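You operate a simulated robot arm through the tools that you are given. There is no shell and no other tool. Be economical: measure what you need, move in short steps, check, and stop when the job is done.

Carry out the task below with a simulated robot arm. There is one attempt and no reset: what you move stays moved.

Task
Bed the white tile in mortar and tap it down till LEVEL shows.
Fine: press mortar from the black pan over the pale grey slab with the grey float first; put float and tamper back. Set down upright: grey float, white rubber tamper. A coat counts when it lies all over at full strength: go over it till it gets no stronger.
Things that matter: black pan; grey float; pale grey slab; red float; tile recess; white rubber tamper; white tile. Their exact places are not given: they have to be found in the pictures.

It is judged by the outcome, as a careful person would: the job done as asked, and still so three seconds after it is handed in. It fails if anything else is knocked over, pushed out of place, dropped, spilled or broken.

Robot
A 7-joint arm with a three-finger gripper on a trunk, on a base that drives. Base frame: it is fixed to the floor where the robot stands at the start and does not move with it; the origin is under the middle of the robot, x ahead of it, y to its left, z up; the surface under the hand at the start is at about z = 0.806. Readings come in m, degrees, newtons and seconds.
Its first joint turns from -166.0 to 166.0 degrees. Places, roughly: black pan [0.5, -0.1, 0.8]; pale grey slab [0.7, 0, 0.8]; tile recess [0.7, 0, 0.8]. Payload 2.69 kg.
Tool frame: the origin (TCP) lies between the finger pads and is the grasp point; the fingertips stand 0.029 m ahead of it; z points along the fingers, y is the line along which they close. Largest opening 0.12 m; the body of the gripper starts 0.078 m behind the TCP.
Orientation is that of the tool frame in the base frame, as a unit quaternion [x, y, z, w]. With the fingers straight down and closing along the base's y, the tool's x points along the base's -x, its y along +y and its z along -z.

Tools
- The arm moves only by the tool send_rows. Its argument "moves" is a list of rows, each a list of 3 entries, a list of its own where there are three numbers: the shift along the tool's x, y, z in m, then the turn, a rotation vector about the tool's x, y, z in rad, then the gripper command, from -1 (shut) to 1 (fully open), values between in proportion. In form: [[[tx, ty, tz], [rx, ry, rz], claw], ...]. A call has 1 to 20 rows; each row is the pose to reach, as a shift and turn from the pose commanded when the call began, along the tool's axes at that moment. Each row takes 0.2 s and may step no farther than 0.05 m and 8.6 degrees from the row before; otherwise, or with a gripper value out of range, the whole call is refused. Where a pose cannot be reached the arm comes as near as it can. A force on the tool above 90 N (or 10 N above the force at the start of the call, whichever is more), or a blocked arm, ends the call early, and 0.2 s more pass. The fingers move at their own pace and stop on an object; they squeeze with about 26 N. The grip force told is the motor's: it shows also when the fingers shut on nothing. Time passes only in rows, and 0.2 s behind the last, so rows that repeat a pose let the fingers close. The reply holds the time, the measured pose of the TCP, the force on the tool along the base axes, the opening and the grip force, in the units named above and with some noise, with the torque about the TCP (base axes, N m) and any sound that the robot's microphone picked up, and new pictures: "pictures" is both (left out), scene, wrist or none.
- Cameras (640 x 400 px; columns grow to the right, rows downward): "scene" is now at [0.309, 0.1555, 1.3536]; the picture's right is [-0.43, -0.90, 0.00], its down [-0.58, 0.28, -0.77] and it looks along [0.69, -0.33, -0.64] (base axes); focal length 214 px, centre (320, 200). "wrist" rides on the gripper at [0.063, 0, -0.104] in the tool frame; the picture's right is [0.00, 1.00, 0.00], its down [-0.83, 0.00, -0.56] and it looks along [-0.56, 0.00, 0.83] (tool axes); focal length 275 px, centre (320, 200).
- raise_lower(by): slides the trunk up (or, below 0, down) by that many m; the arm and the scene camera ride with it, the base frame stays. It gives what a move gives, with no picture.
- base_move(legs): drives the robot by 1 to 6 legs, each [ahead, left, turn to the left] in m, m and degrees, along the robot's own axes; the way and the turn of a leg run together, so that a leg with both is an arc; at most 1.5 m and 180 degrees a leg. The arm and the cameras ride along, it lands a little off, and it stops where it bumps. It gives what a move gives, and a new picture of the scene camera.
- aim_head(pan, tilt): turns the head with the scene camera to pan (to the left, within 143 degrees either way) and tilt (down, from -29 to 69), counted from straight ahead of the robot. It gives what a move gives, and a new picture of the scene camera.
- measure_at(camera, pixels): for up to 12 pixels [column, row] of the newest picture of that camera ("zoom" is the newest enlarged one), the place [x, y, z] in the base frame of the surface seen there, good to about 0.002 m. The clock stands still meanwhile.
- close_up(camera, box): a new picture of the part [left, top, right, bottom] of that camera's present view, enlarged. The clock stands still meanwhile.
- sign_off(): hands the job in; it is judged then, once.

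Keep the steps short. Do not move on a guess: measure, check each grasp and each placing, and mend mistakes. In all there are 80 turns and 260 pictures (those below and enlarged ones count). Leave the gripper open and the arm clear of the work at the hand-in unless told otherwise, and finish with a single line.

The tools are called as a command line: name --argument value ..., lists and objects as JSON in quotes. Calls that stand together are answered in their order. send_rows: Moves the arm, as the interface text tells. Its arguments: {"type":"object","properties":{"moves":{"type":"array"},"pictures":{"type":"string","enum":["both","scene","wrist","none"]}},"required":["moves"]} The other tools are called the same way: raise_lower (by) slides the trunk up or down; base_move (legs) drives the base; aim_head (pan, tilt) turns the head that bears the scene camera; measure_at (camera, pixels) gives the place of the surface under pixels of a picture; close_up (camera, box) takes an enlarged picture of a part of a camera's view; sign_off () hands the job in.

At the start:

```text
time_s: 0.0
position: [0.504, -0.0714, 1.2648]
orientation: [0.0, 1.0, 0.0, 0.0]
wrist_force: [0.2, -0.3, -0.5]
moment: [-0.03, -0.03, -0.02]
gripper_width: 0.1201
grasp_force: 0.1
trunk travel left (down, up): [-0.35, 0.236]
robot x, y, heading: [-0.0034, -0.0012, -0.1]
head pan, tilt: [-25.7, 39.8]
```

scene: 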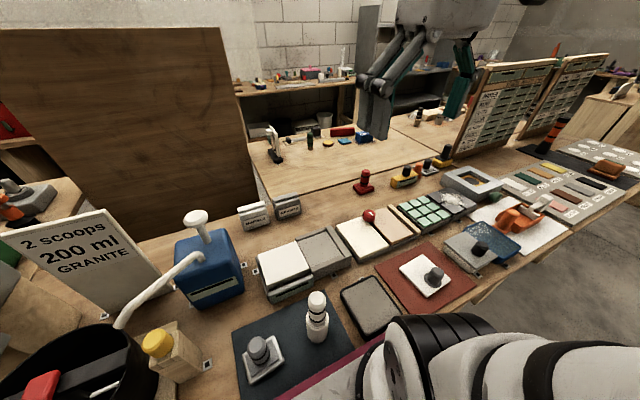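
wrist: 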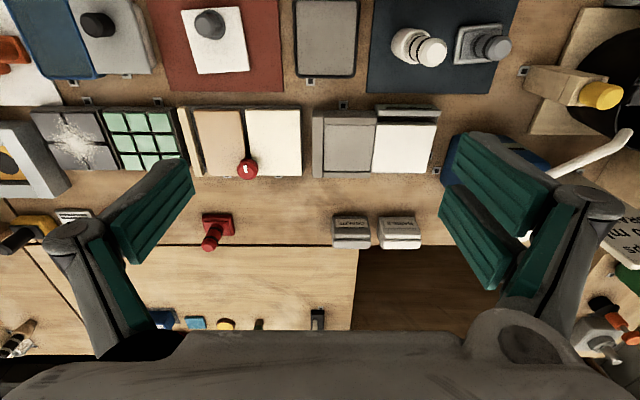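

I'll look closer at the work area before anything moves.

close_up --camera "scene" --box '[160, 180, 480, 400]'

close_up --camera "wrist" --box '[280, 0, 540, 180]'

close_up --camera "wrist" --box '[0, 0, 300, 260]'

close_up --camera "scene" --box '[330, 130, 640, 320]'

```text
1.82 times, centred on (320, 290) of scene
```

zoom: 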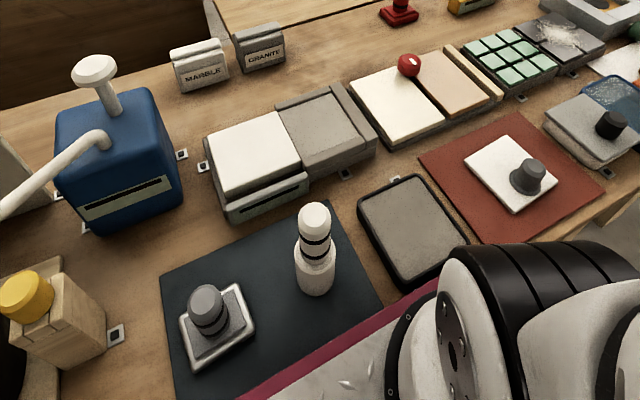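

```text
2.22 times, centred on (410, 90) of wrist
```

zoom: 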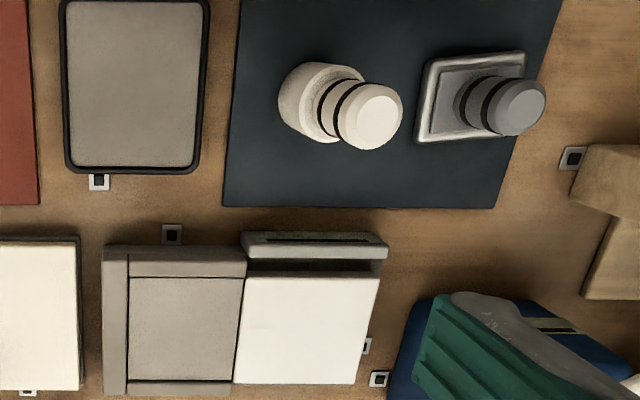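

```text
1.54 times, centred on (150, 130) of wrist
```

zoom: 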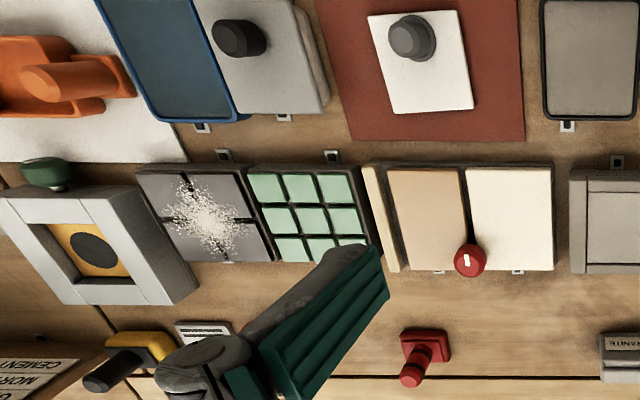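

```text
2.06 times, centred on (485, 225) of scene
```

zoom: 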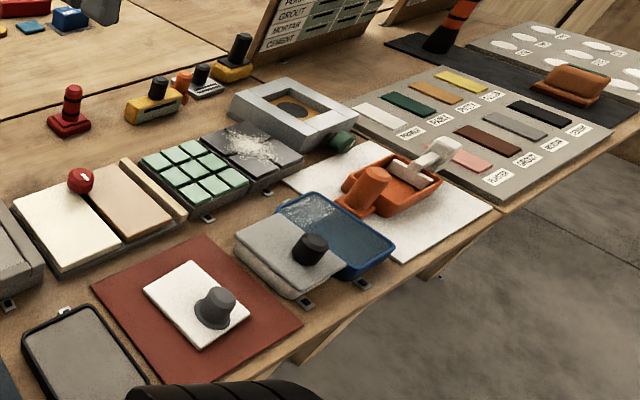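

Likely parts: black pan, wrist (327,35); grey float (485,45); white tamper (415,45); slab and recess (350,142); a white piece beside it (405,142); a white tile with a knob on the red mat (215,40). I'll measure them all.

measure_at --camera "wrist" --pixels '[[300, 5], [352, 5], [302, 70], [350, 70], [326, 40], [335, 120], [374, 125], [335, 165], [372, 170], [317, 140], [345, 113], [355, 174]]'

measure_at --camera "wrist" --pixels '[[382, 128], [434, 128], [378, 170], [428, 172], [405, 150], [405, 106], [405, 118], [188, 15], [238, 12], [198, 72], [246, 70], [208, 18]]'

measure_at --camera "wrist" --pixels '[[460, 28], [492, 24], [454, 60], [487, 60], [494, 47], [475, 42], [433, 52], [408, 42], [398, 50], [380, 30], [462, 58], [250, 30]]'

close_up --camera "scene" --box '[230, 200, 370, 320]'

```text
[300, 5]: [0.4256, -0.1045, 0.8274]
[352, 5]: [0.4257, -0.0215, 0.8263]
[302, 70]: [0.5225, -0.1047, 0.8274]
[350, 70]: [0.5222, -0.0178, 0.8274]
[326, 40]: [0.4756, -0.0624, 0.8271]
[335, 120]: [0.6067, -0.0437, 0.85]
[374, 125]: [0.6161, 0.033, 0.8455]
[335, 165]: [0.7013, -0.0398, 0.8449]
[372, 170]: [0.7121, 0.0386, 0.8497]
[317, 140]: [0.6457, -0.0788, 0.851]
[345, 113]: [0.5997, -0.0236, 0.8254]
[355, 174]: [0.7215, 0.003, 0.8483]
```

```text
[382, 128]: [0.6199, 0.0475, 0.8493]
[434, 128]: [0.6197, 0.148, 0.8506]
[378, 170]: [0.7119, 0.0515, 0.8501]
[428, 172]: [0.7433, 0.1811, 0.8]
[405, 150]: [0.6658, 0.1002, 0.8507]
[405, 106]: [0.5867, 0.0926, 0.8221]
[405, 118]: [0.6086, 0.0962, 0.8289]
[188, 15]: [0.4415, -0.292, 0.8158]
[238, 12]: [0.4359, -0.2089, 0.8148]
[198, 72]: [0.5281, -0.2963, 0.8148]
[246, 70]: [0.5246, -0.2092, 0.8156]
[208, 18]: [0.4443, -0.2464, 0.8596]
```

```text
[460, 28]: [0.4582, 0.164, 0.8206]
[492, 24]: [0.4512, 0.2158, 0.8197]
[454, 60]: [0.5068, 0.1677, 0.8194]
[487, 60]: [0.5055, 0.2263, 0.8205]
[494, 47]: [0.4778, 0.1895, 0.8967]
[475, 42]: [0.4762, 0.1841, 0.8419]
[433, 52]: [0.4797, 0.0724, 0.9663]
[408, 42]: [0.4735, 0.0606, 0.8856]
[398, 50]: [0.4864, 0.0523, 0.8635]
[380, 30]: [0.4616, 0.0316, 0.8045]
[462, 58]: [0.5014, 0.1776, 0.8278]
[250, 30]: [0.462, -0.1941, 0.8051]
```

```text
3.33 times, centred on (300, 260) of scene
```

zoom: 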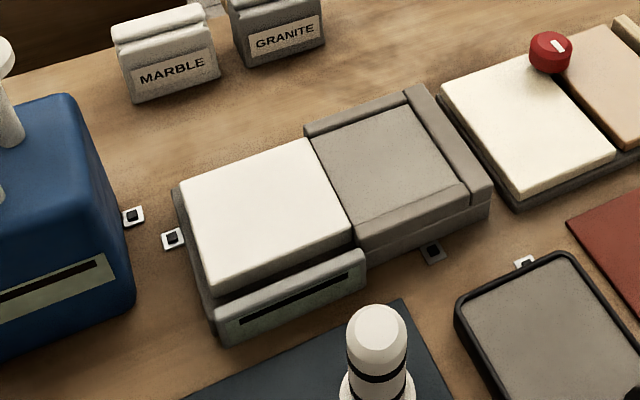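

All the near items sit about 0.47 m ahead, inside minimum reach. I'll back the base up 0.2 m so pan, float, tamper, tile and recess are all in range, then look again.

base_move --legs '[[-0.2, 0, 0]]'

aim_head --pan -10 --tilt 42

```text
time_s: 1.6
position: [0.3004, -0.073, 1.2635]
orientation: [0.001, 1.0, 0.0, 0.0]
wrist_force: [-0.2, -0.6, 0.2]
moment: [0.0, 0.02, 0.0]
gripper_width: 0.1201
grasp_force: 0.0
trunk travel left (down, up): [-0.35, 0.236]
robot x, y, heading: [-0.2058, -0.0021, -0.3]
head pan, tilt: [-25.7, 39.8]
```

scene: 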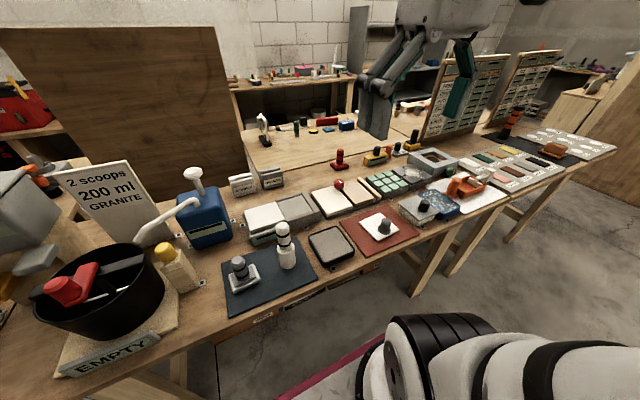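

```text
time_s: 2.4
position: [0.2999, -0.0737, 1.2631]
orientation: [0.001, 1.0, 0.001, 0.0]
wrist_force: [0.4, -0.9, -0.2]
moment: [0.0, -0.01, -0.03]
gripper_width: 0.1202
grasp_force: 0.1
trunk travel left (down, up): [-0.35, 0.236]
robot x, y, heading: [-0.2024, 0.0003, -0.2]
head pan, tilt: [-10.0, 42.0]
```

scene: 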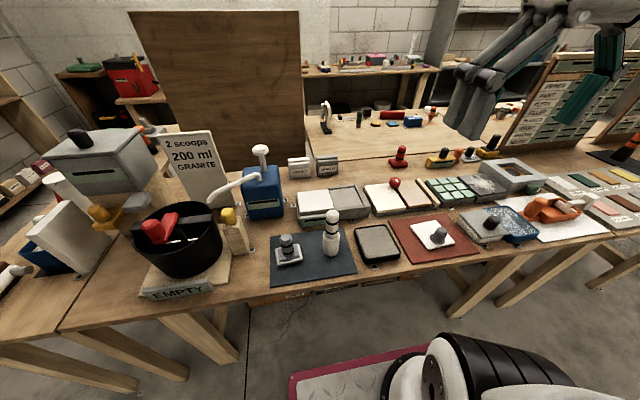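

The whole bench is visible now. I'll zoom on the float, tamper, pan and tile to measure the handle axes.

close_up --camera "scene" --box '[265, 180, 365, 280]'

```text
4.00 times, centred on (315, 230) of scene
```

zoom: 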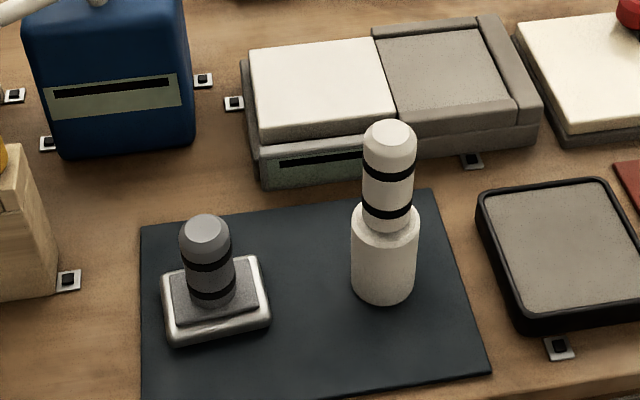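

measure_at --camera "zoom" --pixels '[[206, 228], [187, 255], [210, 260], [230, 255], [215, 225], [204, 240], [390, 138], [365, 190], [388, 200], [412, 190], [380, 250], [215, 325]]'

measure_at --camera "zoom" --pixels '[[170, 330], [265, 315], [162, 285], [255, 260], [260, 90], [380, 50], [390, 115], [275, 130], [385, 60], [450, 70], [480, 30], [300, 180]]'

```text
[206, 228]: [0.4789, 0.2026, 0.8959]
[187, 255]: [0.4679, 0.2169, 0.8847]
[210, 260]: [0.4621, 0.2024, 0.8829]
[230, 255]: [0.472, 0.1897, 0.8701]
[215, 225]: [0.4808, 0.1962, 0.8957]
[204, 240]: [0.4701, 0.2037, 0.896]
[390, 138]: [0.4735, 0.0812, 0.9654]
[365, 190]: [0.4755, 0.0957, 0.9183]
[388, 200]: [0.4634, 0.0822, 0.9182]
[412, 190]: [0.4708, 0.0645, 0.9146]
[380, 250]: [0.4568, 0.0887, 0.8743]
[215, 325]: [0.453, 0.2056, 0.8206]
```

```text
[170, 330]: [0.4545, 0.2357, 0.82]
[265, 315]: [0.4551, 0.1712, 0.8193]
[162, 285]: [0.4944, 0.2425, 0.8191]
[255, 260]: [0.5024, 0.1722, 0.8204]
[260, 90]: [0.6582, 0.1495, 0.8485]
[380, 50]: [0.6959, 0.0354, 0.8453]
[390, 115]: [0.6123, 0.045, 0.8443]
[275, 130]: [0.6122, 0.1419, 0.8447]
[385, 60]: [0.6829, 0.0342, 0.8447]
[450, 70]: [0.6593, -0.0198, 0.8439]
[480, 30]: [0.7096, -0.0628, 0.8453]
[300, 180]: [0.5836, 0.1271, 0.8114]
```

Float handle axis is at (0.479, 0.203), top 0.896. Tamper axis is (0.479, 0.081), top 0.966. The arm goes above the float now.

send_rows --moves '[[[-0.0224, 0.0345, 0], [0, 0, 0], 1], [[-0.0448, 0.069, 0], [0, 0, 0], 1], [[-0.0672, 0.1035, 0], [0, 0, 0], 1], [[-0.0896, 0.138, 0], [0, 0, 0], 1], [[-0.112, 0.1725, 0], [0, 0, 0], 1], [[-0.1344, 0.207, 0], [0, 0, 0], 1], [[-0.1568, 0.2415, 0], [0, 0, 0], 1], [[-0.179, 0.276, 0], [0, 0, 0], 1], [[-0.179, 0.276, 0.05], [0, 0, 0], 1], [[-0.179, 0.276, 0.1], [0, 0, 0], 1], [[-0.179, 0.276, 0.15], [0, 0, 0], 1], [[-0.179, 0.276, 0.2], [0, 0, 0], 1], [[-0.179, 0.276, 0.25], [0, 0, 0], 1], [[-0.179, 0.276, 0.25], [0, 0, 0], 1]]'

```text
time_s: 5.4
position: [0.4788, 0.2042, 1.0144]
orientation: [0.002, 1.0, 0.0, 0.0]
wrist_force: [-0.4, 0.4, -0.6]
moment: [0.0, 0.02, 0.01]
gripper_width: 0.1199
grasp_force: 0.1
trunk travel left (down, up): [-0.35, 0.236]
robot x, y, heading: [-0.202, -0.0003, -0.0]
head pan, tilt: [-10.0, 42.0]
```

scene: 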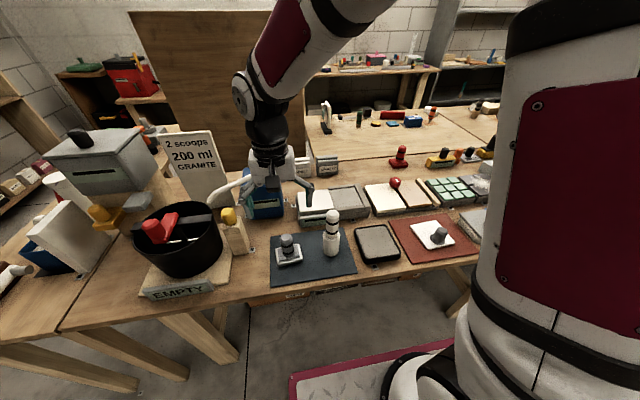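
wrist: 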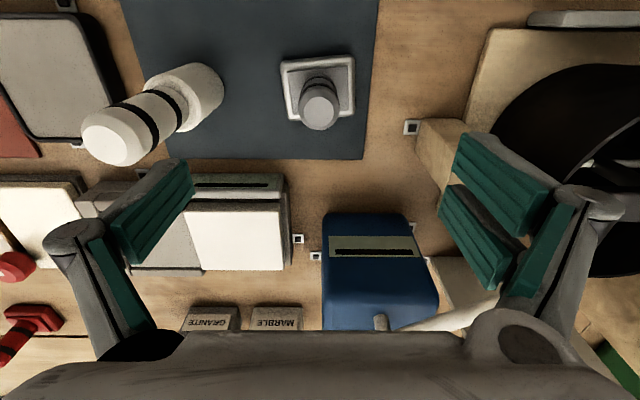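

measure_at --camera "wrist" --pixels '[[319, 112], [319, 100], [319, 124], [303, 110], [336, 110], [285, 62], [352, 60], [289, 122], [354, 116], [319, 85]]'

```text
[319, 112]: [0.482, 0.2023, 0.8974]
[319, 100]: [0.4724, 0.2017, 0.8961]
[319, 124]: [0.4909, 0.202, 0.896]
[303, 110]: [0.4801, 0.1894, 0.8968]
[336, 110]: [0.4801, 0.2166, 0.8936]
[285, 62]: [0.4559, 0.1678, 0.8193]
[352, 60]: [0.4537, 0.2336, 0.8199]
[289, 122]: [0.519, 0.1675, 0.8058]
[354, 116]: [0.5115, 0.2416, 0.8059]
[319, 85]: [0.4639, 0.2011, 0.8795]
```

The handle axis is (0.480, 0.203), directly below. I'll descend to z 0.870 and close.

send_rows --moves '[[[-0.001, -0.001, 0.048], [0, 0, 0], 1], [[-0.001, -0.001, 0.096], [0, 0, 0], 1], [[-0.001, -0.001, 0.144], [0, 0, 0], 1], [[-0.001, -0.001, 0.144], [0, 0, 0], -1], [[-0.001, -0.001, 0.144], [0, 0, 0], -1], [[-0.001, -0.001, 0.144], [0, 0, 0], -1], [[-0.001, -0.001, 0.144], [0, 0, 0], -1]]'

```text
time_s: 7.0
position: [0.4818, 0.2025, 0.8686]
orientation: [0.0, 1.0, 0.0, 0.0]
wrist_force: [1.1, 0.3, -0.2]
moment: [0.06, -0.05, 0.05]
gripper_width: 0.0326
grasp_force: 25.6
trunk travel left (down, up): [-0.35, 0.236]
robot x, y, heading: [-0.2075, 0.0062, -0.1]
head pan, tilt: [-10.0, 42.0]
```

scene: 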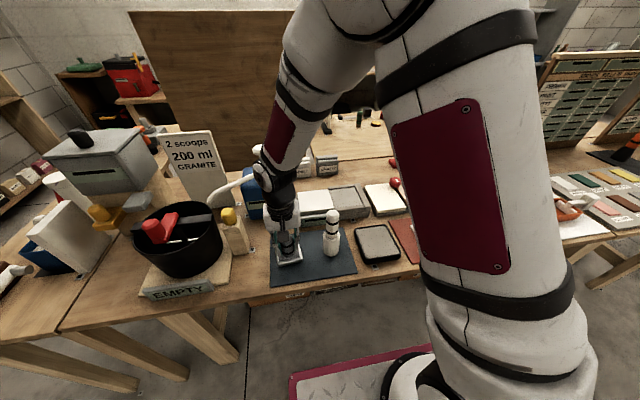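
wrist: 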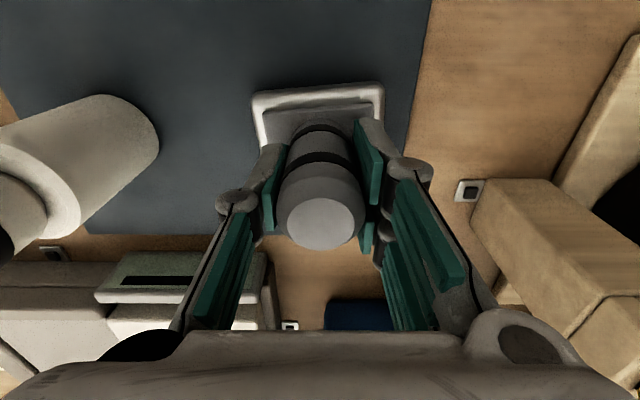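

Grip is 0.0326 m wide at 25.6 N, which is a good hold. With TCP at 0.869 the float's bottom is about 0.064 below it. I'll lift it clear of the tamper and carry it over the pan at (0.475, -0.062).

send_rows --moves '[[[0, 0, -0.05], [0, 0, 0], -1], [[0, 0, -0.1], [0, 0, 0], -1], [[0, 0, -0.15], [0, 0, 0], -1], [[0, 0, -0.2], [0, 0, 0], -1], [[0.001, -0.044, -0.2], [0, 0, 0], -1], [[0.002, -0.088, -0.2], [0, 0, 0], -1], [[0.003, -0.132, -0.2], [0, 0, 0], -1], [[0.004, -0.176, -0.2], [0, 0, 0], -1], [[0.005, -0.22, -0.2], [0, 0, 0], -1], [[0.006, -0.264, -0.2], [0, 0, 0], -1], [[0.006, -0.264, -0.15], [0, 0, 0], -1], [[0.006, -0.264, -0.1], [0, 0, 0], -1], [[0.006, -0.264, -0.06], [0, 0, 0], -1], [[0.006, -0.264, -0.06], [0, 0, 0], -1]]'

```text
time_s: 10.0
position: [0.474, -0.0603, 0.9288]
orientation: [0.0, 1.0, 0.0, 0.0]
wrist_force: [-0.6, -0.2, -0.1]
moment: [-0.01, -0.01, 0.03]
gripper_width: 0.0
grasp_force: 26.0
trunk travel left (down, up): [-0.35, 0.236]
robot x, y, heading: [-0.2054, -0.0016, 0.1]
head pan, tilt: [-10.0, 42.0]
```

scene: 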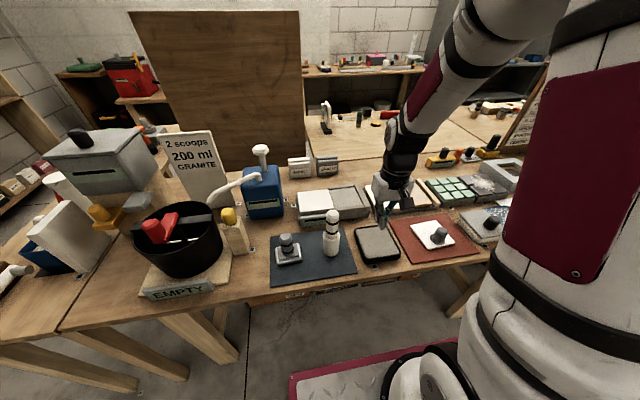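
wrist: 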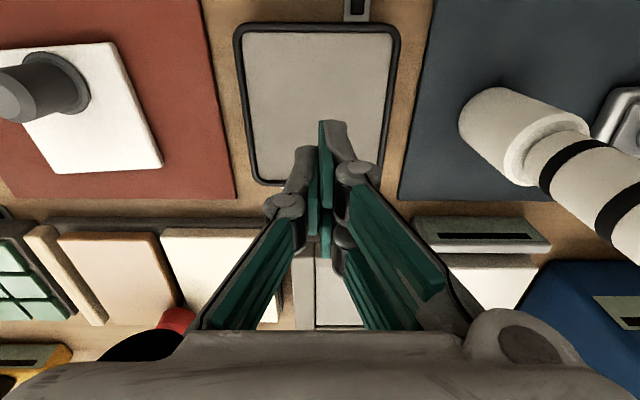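

The gripper is shut on nothing: the float slipped out and seems to still be standing on its mat. I'll zoom in on it and measure.

close_up --camera "scene" --box '[260, 205, 360, 290]'

measure_at --camera "scene" --pixels '[[287, 238], [287, 250]]'

```text
4.71 times, centred on (310, 248) of scene
```

zoom: 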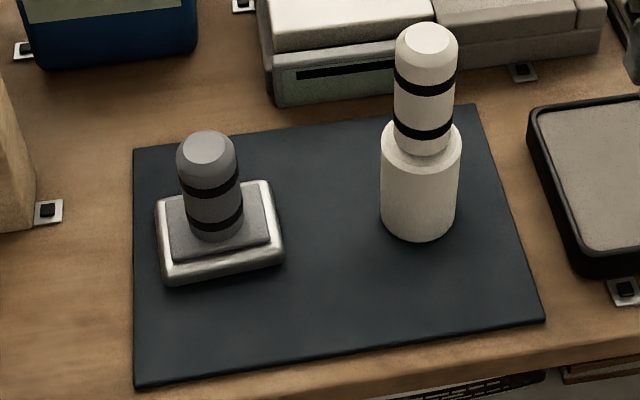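

```text
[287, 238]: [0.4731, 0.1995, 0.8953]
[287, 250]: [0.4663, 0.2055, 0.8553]
```

The float is upright in its place. The two black bands probably mark the grip zone, at roughly z 0.845–0.872, so I'll grip lower and lift slowly. First back above it.

send_rows --moves '[[[0, 0, -0.05], [0, 0, 0], -1], [[0, 0, -0.1], [0, 0, 0], -1], [[-0.001, 0.044, -0.13], [0, 0, 0], -1], [[-0.002, 0.088, -0.13], [0, 0, 0], -1], [[-0.003, 0.132, -0.13], [0, 0, 0], -1], [[-0.004, 0.176, -0.13], [0, 0, 0], -1], [[-0.005, 0.22, -0.13], [0, 0, 0], 1], [[-0.006, 0.263, -0.13], [0, 0, 0], 1], [[-0.006, 0.263, -0.085], [0, 0, 0], 1], [[-0.006, 0.263, -0.085], [0, 0, 0], 1]]' --pictures "wrist"

```text
refused: row 3 steps farther than a row can; nothing moved
```

send_rows --moves '[[[0, 0, -0.05], [0, 0, 0], -1], [[0, 0, -0.1], [0, 0, 0], -1], [[0, 0, -0.13], [0, 0, 0], -1], [[-0.001, 0.044, -0.13], [0, 0, 0], -1], [[-0.002, 0.088, -0.13], [0, 0, 0], -1], [[-0.003, 0.132, -0.13], [0, 0, 0], -1], [[-0.004, 0.176, -0.13], [0, 0, 0], -1], [[-0.005, 0.22, -0.13], [0, 0, 0], 1], [[-0.006, 0.263, -0.13], [0, 0, 0], 1], [[-0.006, 0.263, -0.085], [0, 0, 0], 1], [[-0.006, 0.263, -0.085], [0, 0, 0], 1]]' --pictures "wrist"

```text
time_s: 12.4
position: [0.4816, 0.202, 1.015]
orientation: [0.001, 1.0, 0.001, 0.0]
wrist_force: [0.2, -0.2, -0.3]
moment: [0.02, -0.03, 0.0]
gripper_width: 0.1201
grasp_force: 0.1
trunk travel left (down, up): [-0.35, 0.236]
robot x, y, heading: [-0.2032, 0.0027, 0.1]
head pan, tilt: [-10.0, 42.0]
```

wrist: 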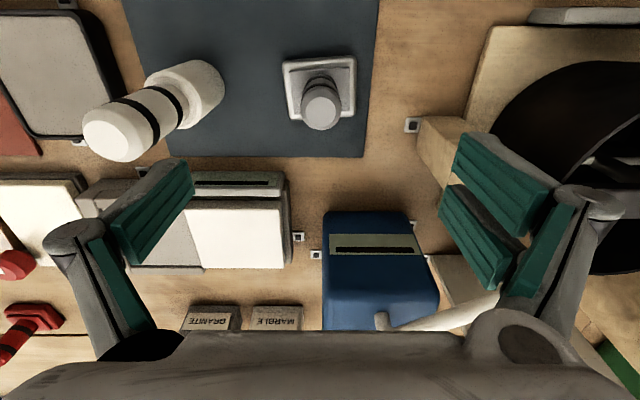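

The float hasn't moved. I'll descend to z 0.861, grip longer, then lift only 2 cm slowly to test.

send_rows --moves '[[[0.001, 0, 0.045], [0, 0, 0], 1], [[0.001, 0, 0.09], [0, 0, 0], 1], [[0.001, 0, 0.13], [0, 0, 0], 0.3], [[0.001, 0, 0.154], [0, 0, 0], 0], [[0.001, 0, 0.154], [0, 0, 0], -1], [[0.001, 0, 0.154], [0, 0, 0], -1], [[0.001, 0, 0.154], [0, 0, 0], -1], [[0.001, 0, 0.154], [0, 0, 0], -1], [[0.001, 0, 0.154], [0, 0, 0], -1], [[0.001, 0, 0.149], [0, 0, 0], -1], [[0.001, 0, 0.144], [0, 0, 0], -1], [[0.001, 0, 0.139], [0, 0, 0], -1], [[0.001, 0, 0.134], [0, 0, 0], -1]]'

```text
time_s: 15.2
position: [0.4775, 0.2002, 0.8812]
orientation: [0.001, 1.0, 0.0, 0.001]
wrist_force: [0.1, -0.9, -1.1]
moment: [-0.05, 0.02, -0.03]
gripper_width: 0.0328
grasp_force: 25.8
trunk travel left (down, up): [-0.35, 0.236]
robot x, y, heading: [-0.2034, 0.0011, -0.0]
head pan, tilt: [-10.0, 42.0]
```

scene: 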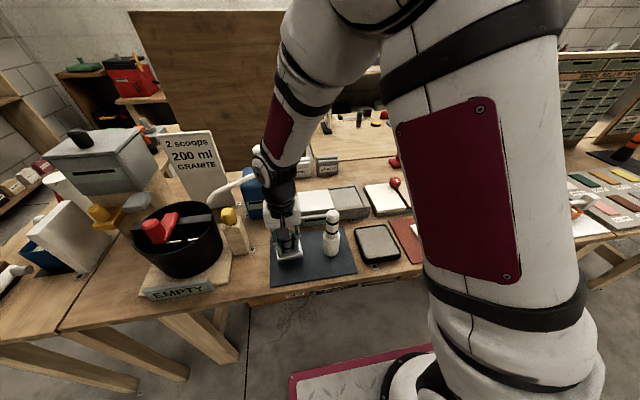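
wrist: 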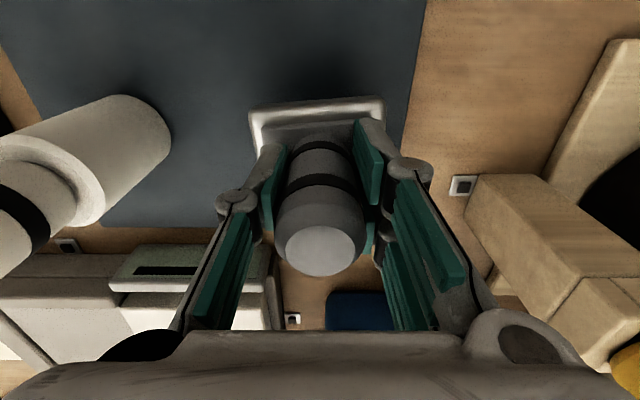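

The float lifted this time: its plate is off the mat and the handle is deeper in the fingers. I'll raise it with gentler steps.

send_rows --moves '[[[0, 0, -0.01], [0, 0, 0], -1], [[0, 0, -0.025], [0, 0, 0], -1], [[0, 0, -0.045], [0, 0, 0], -1], [[0, 0, -0.07], [0, 0, 0], -1], [[0, 0, -0.095], [0, 0, 0], -1], [[0, 0, -0.12], [0, 0, 0], -1], [[0, 0, -0.145], [0, 0, 0], -1], [[0, 0, -0.16], [0, 0, 0], -1], [[0, 0, -0.17], [0, 0, 0], -1], [[0, 0, -0.17], [0, 0, 0], -1]]' --pictures "wrist"

```text
time_s: 17.4
position: [0.4789, 0.1995, 1.0503]
orientation: [0.001, 1.0, 0.0, -0.001]
wrist_force: [-0.3, -0.9, -2.1]
moment: [0.05, -0.02, 0.01]
gripper_width: 0.0327
grasp_force: 25.5
trunk travel left (down, up): [-0.35, 0.236]
robot x, y, heading: [-0.2011, -0.0006, 0.0]
head pan, tilt: [-10.0, 42.0]
```

wrist: 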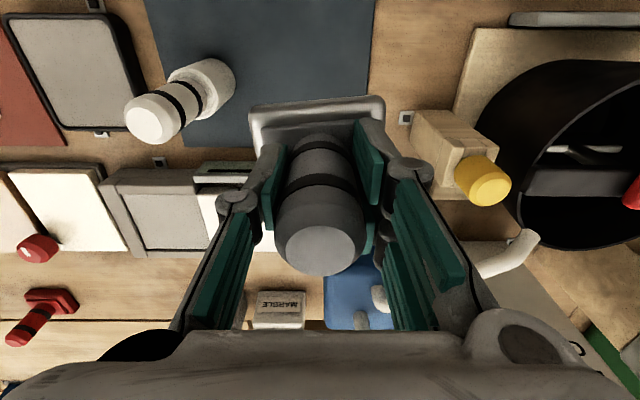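

It's held firmly. Carrying to above the pan, gently.

send_rows --moves '[[[0, -0.012, 0], [0, 0, 0], -1], [[0, -0.035, 0], [0, 0, 0], -1], [[0.001, -0.065, 0], [0, 0, 0], -1], [[0.002, -0.095, 0], [0, 0, 0], -1], [[0.002, -0.125, 0], [0, 0, 0], -1], [[0.003, -0.155, 0], [0, 0, 0], -1], [[0.003, -0.185, 0], [0, 0, 0], -1], [[0.004, -0.215, 0], [0, 0, 0], -1], [[0.004, -0.24, 0], [0, 0, 0], -1], [[0.004, -0.255, 0], [0, 0, 0], -1], [[0.004, -0.2615, 0], [0, 0, 0], -1], [[0.004, -0.2615, 0.02], [0, 0, 0], -1], [[0.004, -0.2615, 0.05], [0, 0, 0], -1], [[0.004, -0.2615, 0.08], [0, 0, 0], -1], [[0.004, -0.2615, 0.105], [0, 0, 0], -1], [[0.004, -0.2615, 0.12], [0, 0, 0], -1], [[0.004, -0.2615, 0.12], [0, 0, 0], -1]]'

```text
time_s: 21.0
position: [0.4745, -0.0614, 0.9306]
orientation: [0.001, 1.0, -0.001, 0.0]
wrist_force: [0.3, 0.6, -1.7]
moment: [0.01, -0.03, -0.05]
gripper_width: 0.033
grasp_force: 26.0
trunk travel left (down, up): [-0.35, 0.236]
robot x, y, heading: [-0.2023, 0.0006, 0.1]
head pan, tilt: [-10.0, 42.0]
```

scene: 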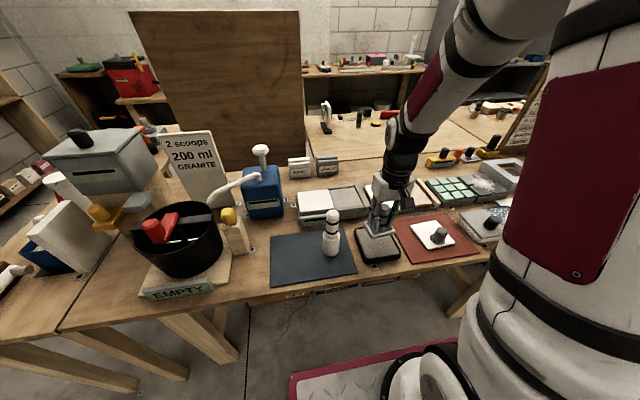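
wrist: 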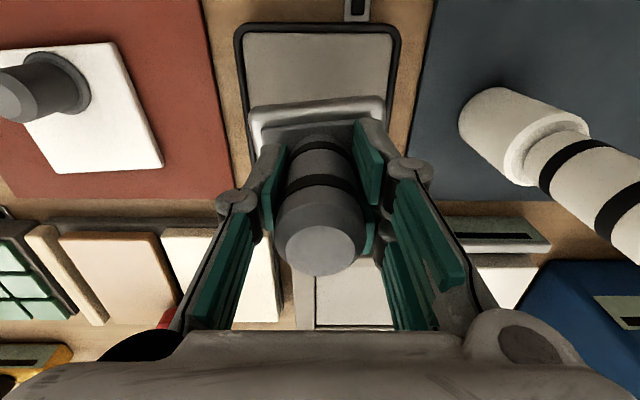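

Now I press into the pan, aiming about 1–2 mm past contact (expected TCP ≈0.883).

send_rows --moves '[[[0, 0, 0.015], [0, 0, 0], -1], [[0, 0, 0.03], [0, 0, 0], -1], [[0, 0, 0.04], [0, 0, 0], -1], [[0, 0, 0.045], [0, 0, 0], -1], [[0, 0, 0.048], [0, 0, 0], -1], [[0, 0, 0.05], [0, 0, 0], -1], [[0, 0, 0.05], [0, 0, 0], -1]]' --pictures "wrist"

```text
time_s: 22.6
position: [0.4752, -0.06, 0.8815]
orientation: [0.001, 1.0, 0.0, 0.002]
wrist_force: [-1.2, -1.2, 21.8]
moment: [-0.06, -0.15, -0.11]
gripper_width: 0.0331
grasp_force: 26.0
trunk travel left (down, up): [-0.35, 0.236]
robot x, y, heading: [-0.2004, 0.0006, -0.2]
head pan, tilt: [-10.0, 42.0]
```

wrist: 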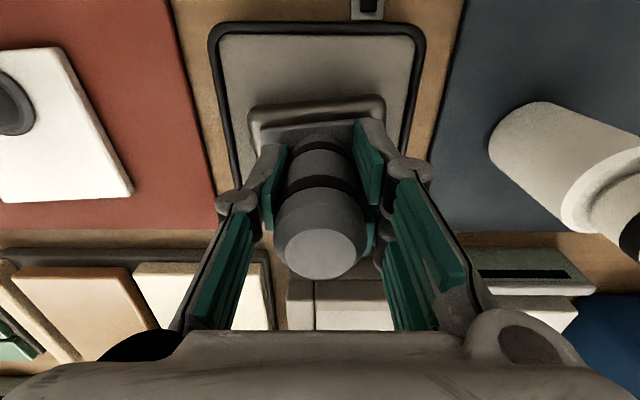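

About 22 N of contact in the mortar. I'll lift, carry to the first slab spot (near, right quarter) and press lightly.

send_rows --moves '[[[0, 0, -0.01], [0, 0, 0], -1], [[0, 0, -0.035], [0, 0, 0], -1], [[0, 0, -0.06], [0, 0, 0], -1], [[-0.01, 0.002, -0.065], [0, 0, 0], -1], [[-0.035, 0.007, -0.065], [0, 0, 0], -1], [[-0.065, 0.012, -0.065], [0, 0, 0], -1], [[-0.095, 0.018, -0.065], [0, 0, 0], -1], [[-0.125, 0.024, -0.065], [0, 0, 0], -1], [[-0.155, 0.03, -0.065], [0, 0, 0], -1], [[-0.168, 0.031, -0.065], [0, 0, 0], -1], [[-0.168, 0.031, -0.045], [0, 0, 0], -1], [[-0.168, 0.031, -0.03], [0, 0, 0], -1], [[-0.168, 0.031, -0.03], [0, 0, 0], -1]]'

```text
time_s: 25.4
position: [0.6426, -0.0304, 0.9114]
orientation: [0.001, 1.0, 0.0, 0.0]
wrist_force: [-0.1, 0.0, -1.3]
moment: [0.02, -0.01, 0.01]
gripper_width: 0.033
grasp_force: 25.6
trunk travel left (down, up): [-0.35, 0.236]
robot x, y, heading: [-0.2029, 0.0012, 0.1]
head pan, tilt: [-10.0, 42.0]
```

scene: 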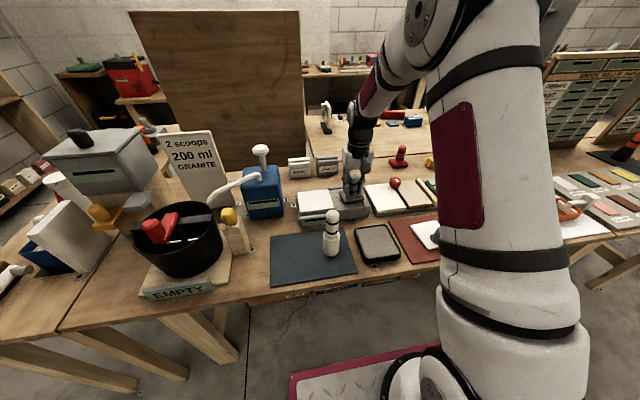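
wrist: 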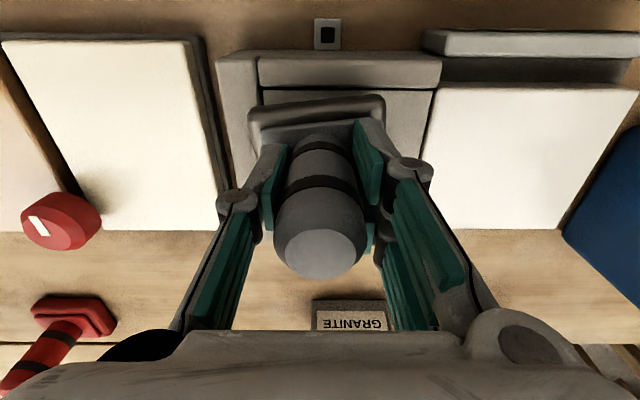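

close_up --camera "scene" --box '[285, 160, 385, 230]'

```text
5.71 times, centred on (335, 195) of scene
```

zoom: 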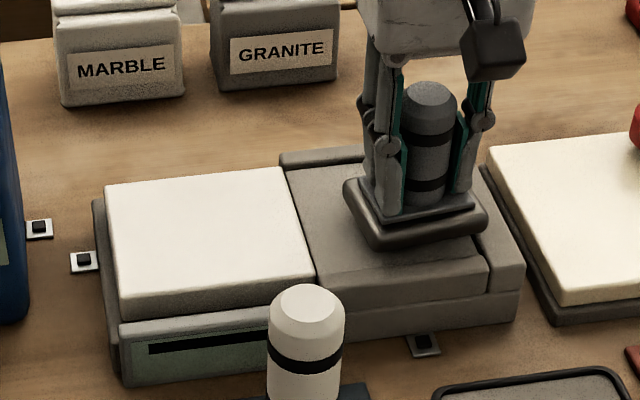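

The float's underside now carries mortar. Pressing down here to about 0.898.

send_rows --moves '[[[0, 0, 0.006], [0, 0, 0], -1], [[0, 0, 0.01], [0, 0, 0], -1], [[0, 0, 0.0125], [0, 0, 0], -1], [[0, 0, 0.0135], [0, 0, 0], -1], [[0, 0, 0.0135], [0, 0, 0], -1]]' --pictures "wrist"

```text
time_s: 26.6
position: [0.6441, -0.0288, 0.8989]
orientation: [-0.001, 1.0, 0.0, 0.002]
wrist_force: [9.0, 0.8, 21.2]
moment: [-0.06, -0.47, -0.03]
gripper_width: 0.0326
grasp_force: 26.0
trunk travel left (down, up): [-0.35, 0.236]
robot x, y, heading: [-0.2047, 0.0016, -0.0]
head pan, tilt: [-10.0, 42.0]
```

wrist: 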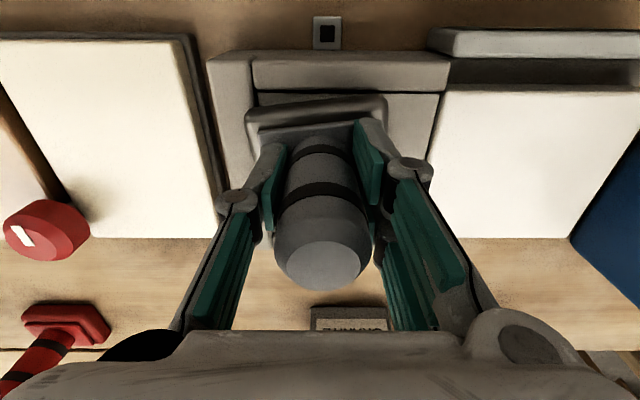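

There's a 9 N side force, so the near edge likely touches the near rim. I'll lift and look at the slab.

send_rows --moves '[[[0, 0, -0.01], [0, 0, 0], -1], [[0, 0, -0.03], [0, 0, 0], -1], [[0, 0, -0.06], [0, 0, 0], -1], [[0.02, 0, -0.08], [0, 0, 0], -1], [[0.05, 0, -0.08], [0, 0, 0], -1], [[0.08, 0, -0.08], [0, 0, 0], -1], [[0.09, 0, -0.08], [0, 0, 0], -1], [[0.09, 0, -0.08], [0, 0, 0], -1]]' --pictures "wrist"

close_up --camera "scene" --box '[285, 160, 385, 230]'

```text
time_s: 28.4
position: [0.5516, -0.0303, 0.9765]
orientation: [0.001, 1.0, 0.0, 0.0]
wrist_force: [-0.7, -0.5, -2.4]
moment: [0.01, 0.01, 0.01]
gripper_width: 0.0324
grasp_force: 25.5
trunk travel left (down, up): [-0.35, 0.236]
robot x, y, heading: [-0.2064, 0.0005, -0.1]
head pan, tilt: [-10.0, 42.0]
```

wrist: 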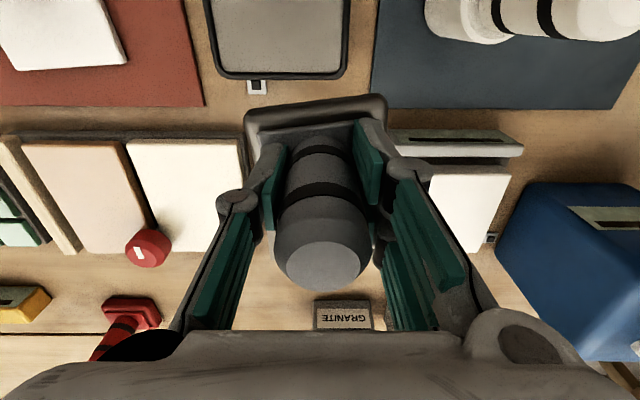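

```text
5.71 times, centred on (335, 195) of scene
```

zoom: 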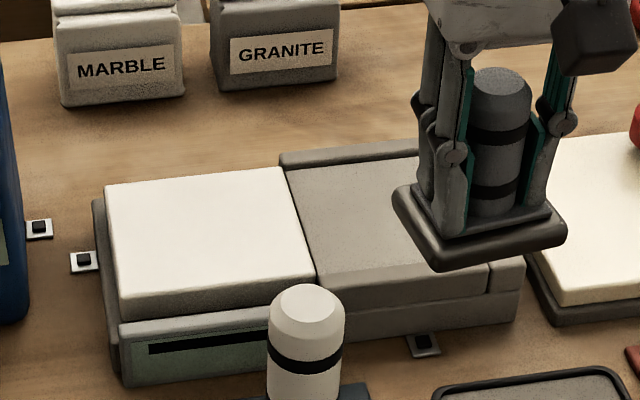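

The float blocks the view here, so I'll move over the pan, where I reload anyway, and look at the slab from there.

send_rows --moves '[[[0.015, -0.01, 0], [0, 0, 0], -1], [[0.04, -0.02, 0], [0, 0, 0], -1], [[0.065, -0.03, 0], [0, 0, 0], -1], [[0.076, -0.031, 0.01], [0, 0, 0], -1], [[0.076, -0.031, 0.03], [0, 0, 0], -1], [[0.076, -0.031, 0.05], [0, 0, 0], -1], [[0.076, -0.031, 0.05], [0, 0, 0], -1]]' --pictures "wrist"

close_up --camera "scene" --box '[290, 170, 420, 270]'

```text
time_s: 30.0
position: [0.4762, -0.0603, 0.9278]
orientation: [0.002, 1.0, 0.0, 0.0]
wrist_force: [0.1, -0.6, -2.0]
moment: [-0.02, -0.02, -0.02]
gripper_width: 0.0324
grasp_force: 26.4
trunk travel left (down, up): [-0.35, 0.236]
robot x, y, heading: [-0.2063, -0.0028, -0.1]
head pan, tilt: [-10.0, 42.0]
```

wrist: 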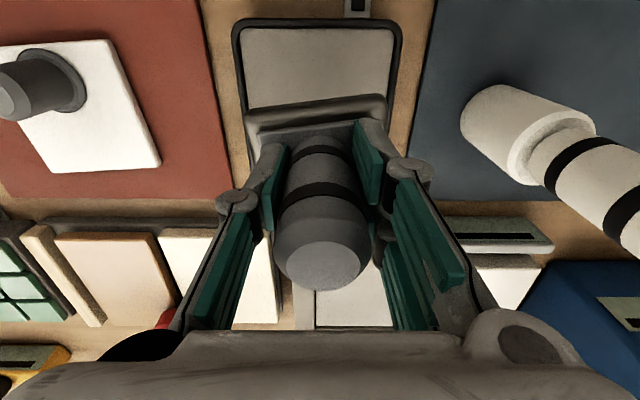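

```text
4.00 times, centred on (355, 220) of scene
```

zoom: 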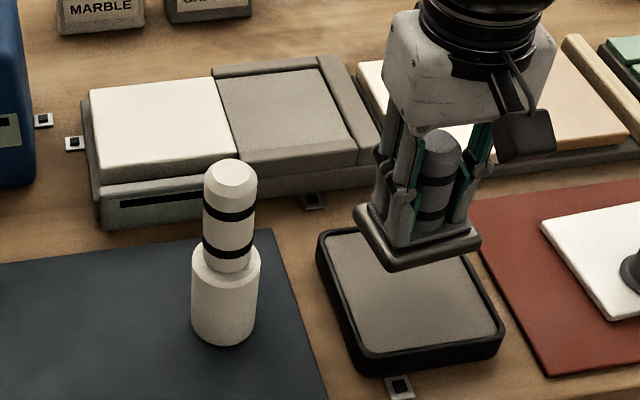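

close_up --camera "scene" --box '[335, 180, 389, 222]'

```text
9.52 times, centred on (362, 201) of scene
```

zoom: 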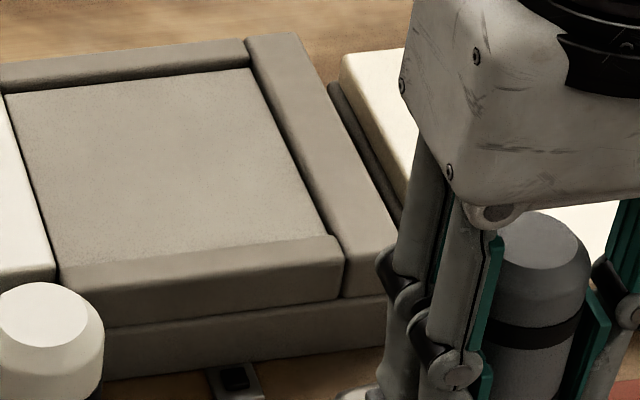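

No visible mark. I'll measure slab and rim heights, and check whether the float reached the slab or rode on the rim.

measure_at --camera "zoom" --pixels '[[40, 110], [240, 85], [310, 225], [75, 255], [150, 170], [260, 200], [180, 272], [130, 68], [300, 110], [350, 220], [325, 250], [20, 200]]'

close_up --camera "wrist" --box '[220, 20, 420, 150]'

```text
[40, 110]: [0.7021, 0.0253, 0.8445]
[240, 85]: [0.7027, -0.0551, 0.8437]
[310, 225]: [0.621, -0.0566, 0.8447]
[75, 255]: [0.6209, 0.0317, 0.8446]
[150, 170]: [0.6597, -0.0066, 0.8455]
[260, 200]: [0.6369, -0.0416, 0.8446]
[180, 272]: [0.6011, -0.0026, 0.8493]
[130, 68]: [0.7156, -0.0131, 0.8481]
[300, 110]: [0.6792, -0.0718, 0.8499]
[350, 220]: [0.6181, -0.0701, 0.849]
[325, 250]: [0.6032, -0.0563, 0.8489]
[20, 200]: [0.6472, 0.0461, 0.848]
```

```text
3.08 times, centred on (320, 85) of wrist
```

zoom: 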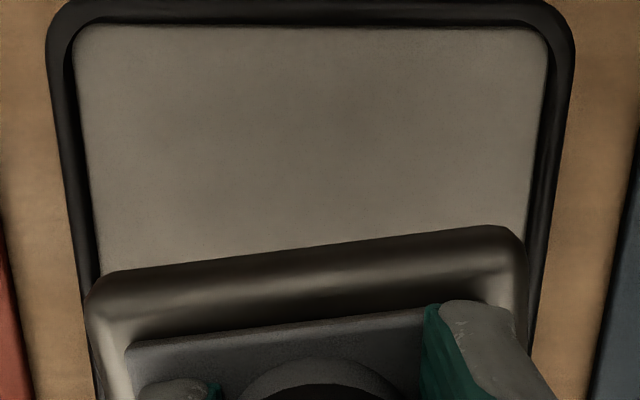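

The float has yawed about 7° in the grip, so its corner touched the near rim. I'll rotate the wrist to square it (+0.135 rad about tool z), then press twice in the pan, somewhat harder.

send_rows --moves '[[[0, 0, 0.0], [0, 0, 0.07], -1], [[0, 0, 0.01], [0, 0, 0.135], -1], [[0, 0, 0.03], [0, 0, 0.135], -1], [[0, 0, 0.04], [0, 0, 0.135], -1], [[0, 0, 0.045], [0, 0, 0.135], -1], [[0, 0, 0.0475], [0, 0, 0.135], -1], [[0, 0, 0.0485], [0, 0, 0.135], -1], [[0, 0, 0.0485], [0, 0, 0.135], -1], [[0.01, 0, 0.042], [0, 0, 0.135], -1], [[0.01, 0, 0.0485], [0, 0, 0.135], -1], [[0.01, 0, 0.0485], [0, 0, 0.135], -1]]' --pictures "wrist"

```text
time_s: 32.4
position: [0.4671, -0.0601, 0.8787]
orientation: [0.067, 0.998, 0.0, 0.001]
wrist_force: [0.2, -0.3, -0.8]
moment: [0.02, 0.02, 0.01]
gripper_width: 0.0325
grasp_force: 25.7
trunk travel left (down, up): [-0.35, 0.236]
robot x, y, heading: [-0.2003, 0.001, 0.1]
head pan, tilt: [-10.0, 42.0]
```

wrist: 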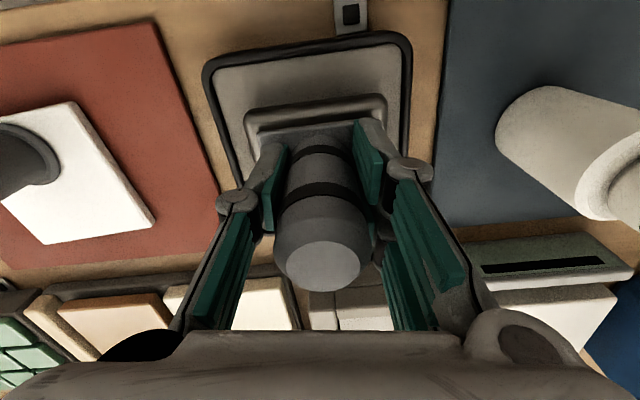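

No contact now even at 0.8787: the handle slid up a few mm in the grip during the slab press. The float is now square with the pan. I'll go down in 1 mm steps until contact.

send_rows --moves '[[[0, 0, 0.001], [0, 0, 0], -1], [[0, 0, 0.002], [0, 0, 0], -1], [[0, 0, 0.002], [0, 0, 0], -1]]' --pictures "none"

```text
time_s: 33.2
position: [0.4665, -0.0602, 0.8781]
orientation: [0.068, 0.998, 0.001, 0.001]
wrist_force: [-0.2, -1.7, 6.1]
moment: [0.02, -0.28, -0.04]
gripper_width: 0.0323
grasp_force: 25.6
trunk travel left (down, up): [-0.35, 0.236]
robot x, y, heading: [-0.2048, -0.0014, -0.0]
head pan, tilt: [-10.0, 42.0]
```

send_rows --moves '[[[0, 0, 0.001], [0, 0, 0], -1], [[0, 0, 0.002], [0, 0, 0], -1], [[0, 0, 0.002], [0, 0, 0], -1], [[0, 0, 0.002], [0, 0, 0], -1]]' --pictures "none"

```text
time_s: 34.2
position: [0.4654, -0.0611, 0.8756]
orientation: [0.068, 0.998, 0.0, 0.001]
wrist_force: [2.3, 0.9, 16.2]
moment: [-0.12, -0.69, -0.05]
gripper_width: 0.0326
grasp_force: 26.0
trunk travel left (down, up): [-0.35, 0.236]
robot x, y, heading: [-0.205, -0.001, -0.0]
head pan, tilt: [-10.0, 42.0]
```

The moment suggests the far edge touches first, so the float is pitched in the grip. I'll lift a little and look.

send_rows --moves '[[[0, 0, -0.01], [0, 0, 0], -1], [[0, 0, -0.03], [0, 0, 0], -1], [[0, 0, -0.05], [0, 0, 0], -1], [[0, 0, -0.05], [0, 0, 0], -1]]' --pictures "wrist"

close_up --camera "scene" --box '[345, 180, 425, 260]'

```text
time_s: 35.2
position: [0.4667, -0.0614, 0.9246]
orientation: [0.068, 0.998, 0.0, 0.001]
wrist_force: [0.2, 0.1, -1.2]
moment: [-0.03, 0.02, 0.0]
gripper_width: 0.0325
grasp_force: 25.6
trunk travel left (down, up): [-0.35, 0.236]
robot x, y, heading: [-0.2063, -0.0024, -0.2]
head pan, tilt: [-10.0, 42.0]
```

wrist: 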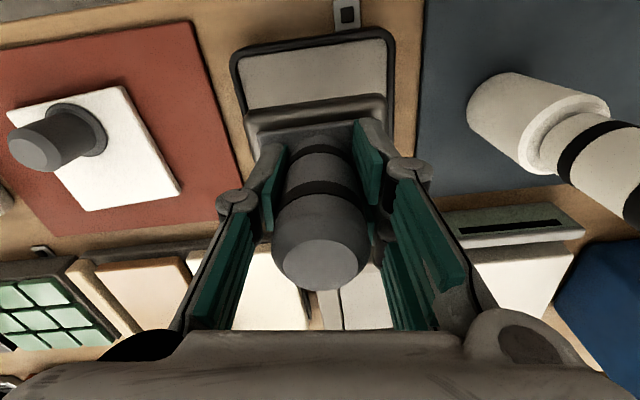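

```text
5.00 times, centred on (385, 220) of scene
```

zoom: 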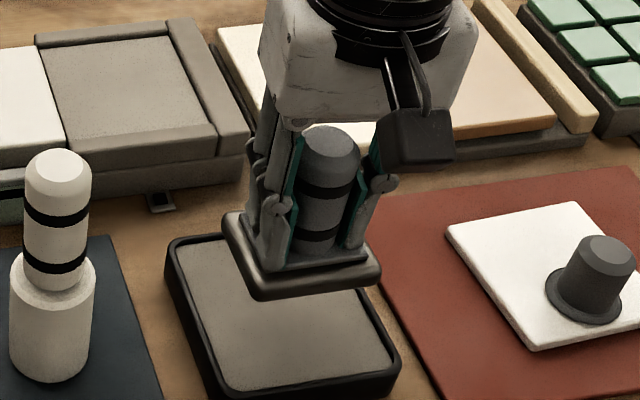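

measure_at --camera "zoom" --pixels '[[228, 218], [256, 280], [375, 268], [265, 296], [378, 282], [240, 225], [330, 140], [318, 205], [326, 222], [362, 240], [320, 262], [332, 165]]'

measure_at --camera "wrist" --pixels '[[250, 115], [383, 98], [255, 137], [322, 255], [295, 260], [350, 260], [322, 285], [322, 240], [315, 120], [350, 118], [265, 138], [300, 125]]'

```text
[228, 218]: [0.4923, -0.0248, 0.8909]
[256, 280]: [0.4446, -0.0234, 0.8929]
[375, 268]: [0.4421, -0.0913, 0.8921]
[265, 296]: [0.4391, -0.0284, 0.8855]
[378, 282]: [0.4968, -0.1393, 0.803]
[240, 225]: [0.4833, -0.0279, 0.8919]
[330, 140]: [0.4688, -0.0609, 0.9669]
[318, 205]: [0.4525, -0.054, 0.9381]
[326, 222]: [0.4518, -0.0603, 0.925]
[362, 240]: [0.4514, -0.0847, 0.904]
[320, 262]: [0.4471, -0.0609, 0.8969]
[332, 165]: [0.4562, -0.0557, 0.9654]
```

```text
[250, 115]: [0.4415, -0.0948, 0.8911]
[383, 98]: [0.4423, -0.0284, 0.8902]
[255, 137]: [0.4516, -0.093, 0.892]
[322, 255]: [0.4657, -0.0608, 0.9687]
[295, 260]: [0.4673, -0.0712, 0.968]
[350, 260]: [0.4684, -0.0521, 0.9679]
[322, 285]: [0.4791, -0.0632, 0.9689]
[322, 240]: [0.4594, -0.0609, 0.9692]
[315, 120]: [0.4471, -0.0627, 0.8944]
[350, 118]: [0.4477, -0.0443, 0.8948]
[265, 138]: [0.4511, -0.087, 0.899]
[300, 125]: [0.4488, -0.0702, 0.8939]
```

The float is level within about 2° and square. It has seated against the fingertips, so its bottom is 0.0486 below TCP. Expected slab contact is TCP ≈0.893. I'll carry it to slab spot 1 (0.645, -0.023) and press.

send_rows --moves '[[[-0.015, 0.006, 0], [0, 0, 0], -1], [[-0.04, 0.015, 0], [0, 0, 0], -1], [[-0.07, 0.025, 0], [0, 0, 0], -1], [[-0.1, 0.036, 0], [0, 0, 0], -1], [[-0.13, 0.047, 0], [0, 0, 0], -1], [[-0.155, 0.056, 0], [0, 0, 0], -1], [[-0.1715, 0.0621, 0], [0, 0, 0], -1], [[-0.1715, 0.0621, 0.015], [0, 0, 0], -1], [[-0.1715, 0.0621, 0.026], [0, 0, 0], -1], [[-0.1715, 0.0621, 0.03], [0, 0, 0], -1], [[-0.1715, 0.0621, 0.033], [0, 0, 0], -1], [[-0.1715, 0.0621, 0.034], [0, 0, 0], -1], [[-0.1715, 0.0621, 0.034], [0, 0, 0], -1]]' --pictures "wrist"

```text
time_s: 38.0
position: [0.6453, -0.0214, 0.8918]
orientation: [0.069, 0.998, -0.001, 0.002]
wrist_force: [-1.9, 3.4, 21.1]
moment: [0.1, -0.1, -0.05]
gripper_width: 0.0322
grasp_force: 26.0
trunk travel left (down, up): [-0.35, 0.236]
robot x, y, heading: [-0.2011, -0.0008, -0.1]
head pan, tilt: [-10.0, 42.0]
```

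wrist: 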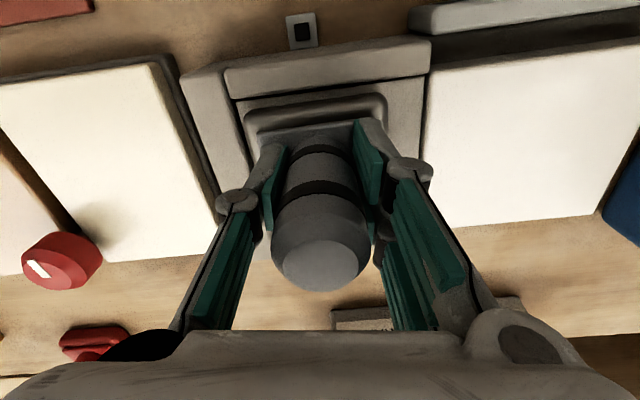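

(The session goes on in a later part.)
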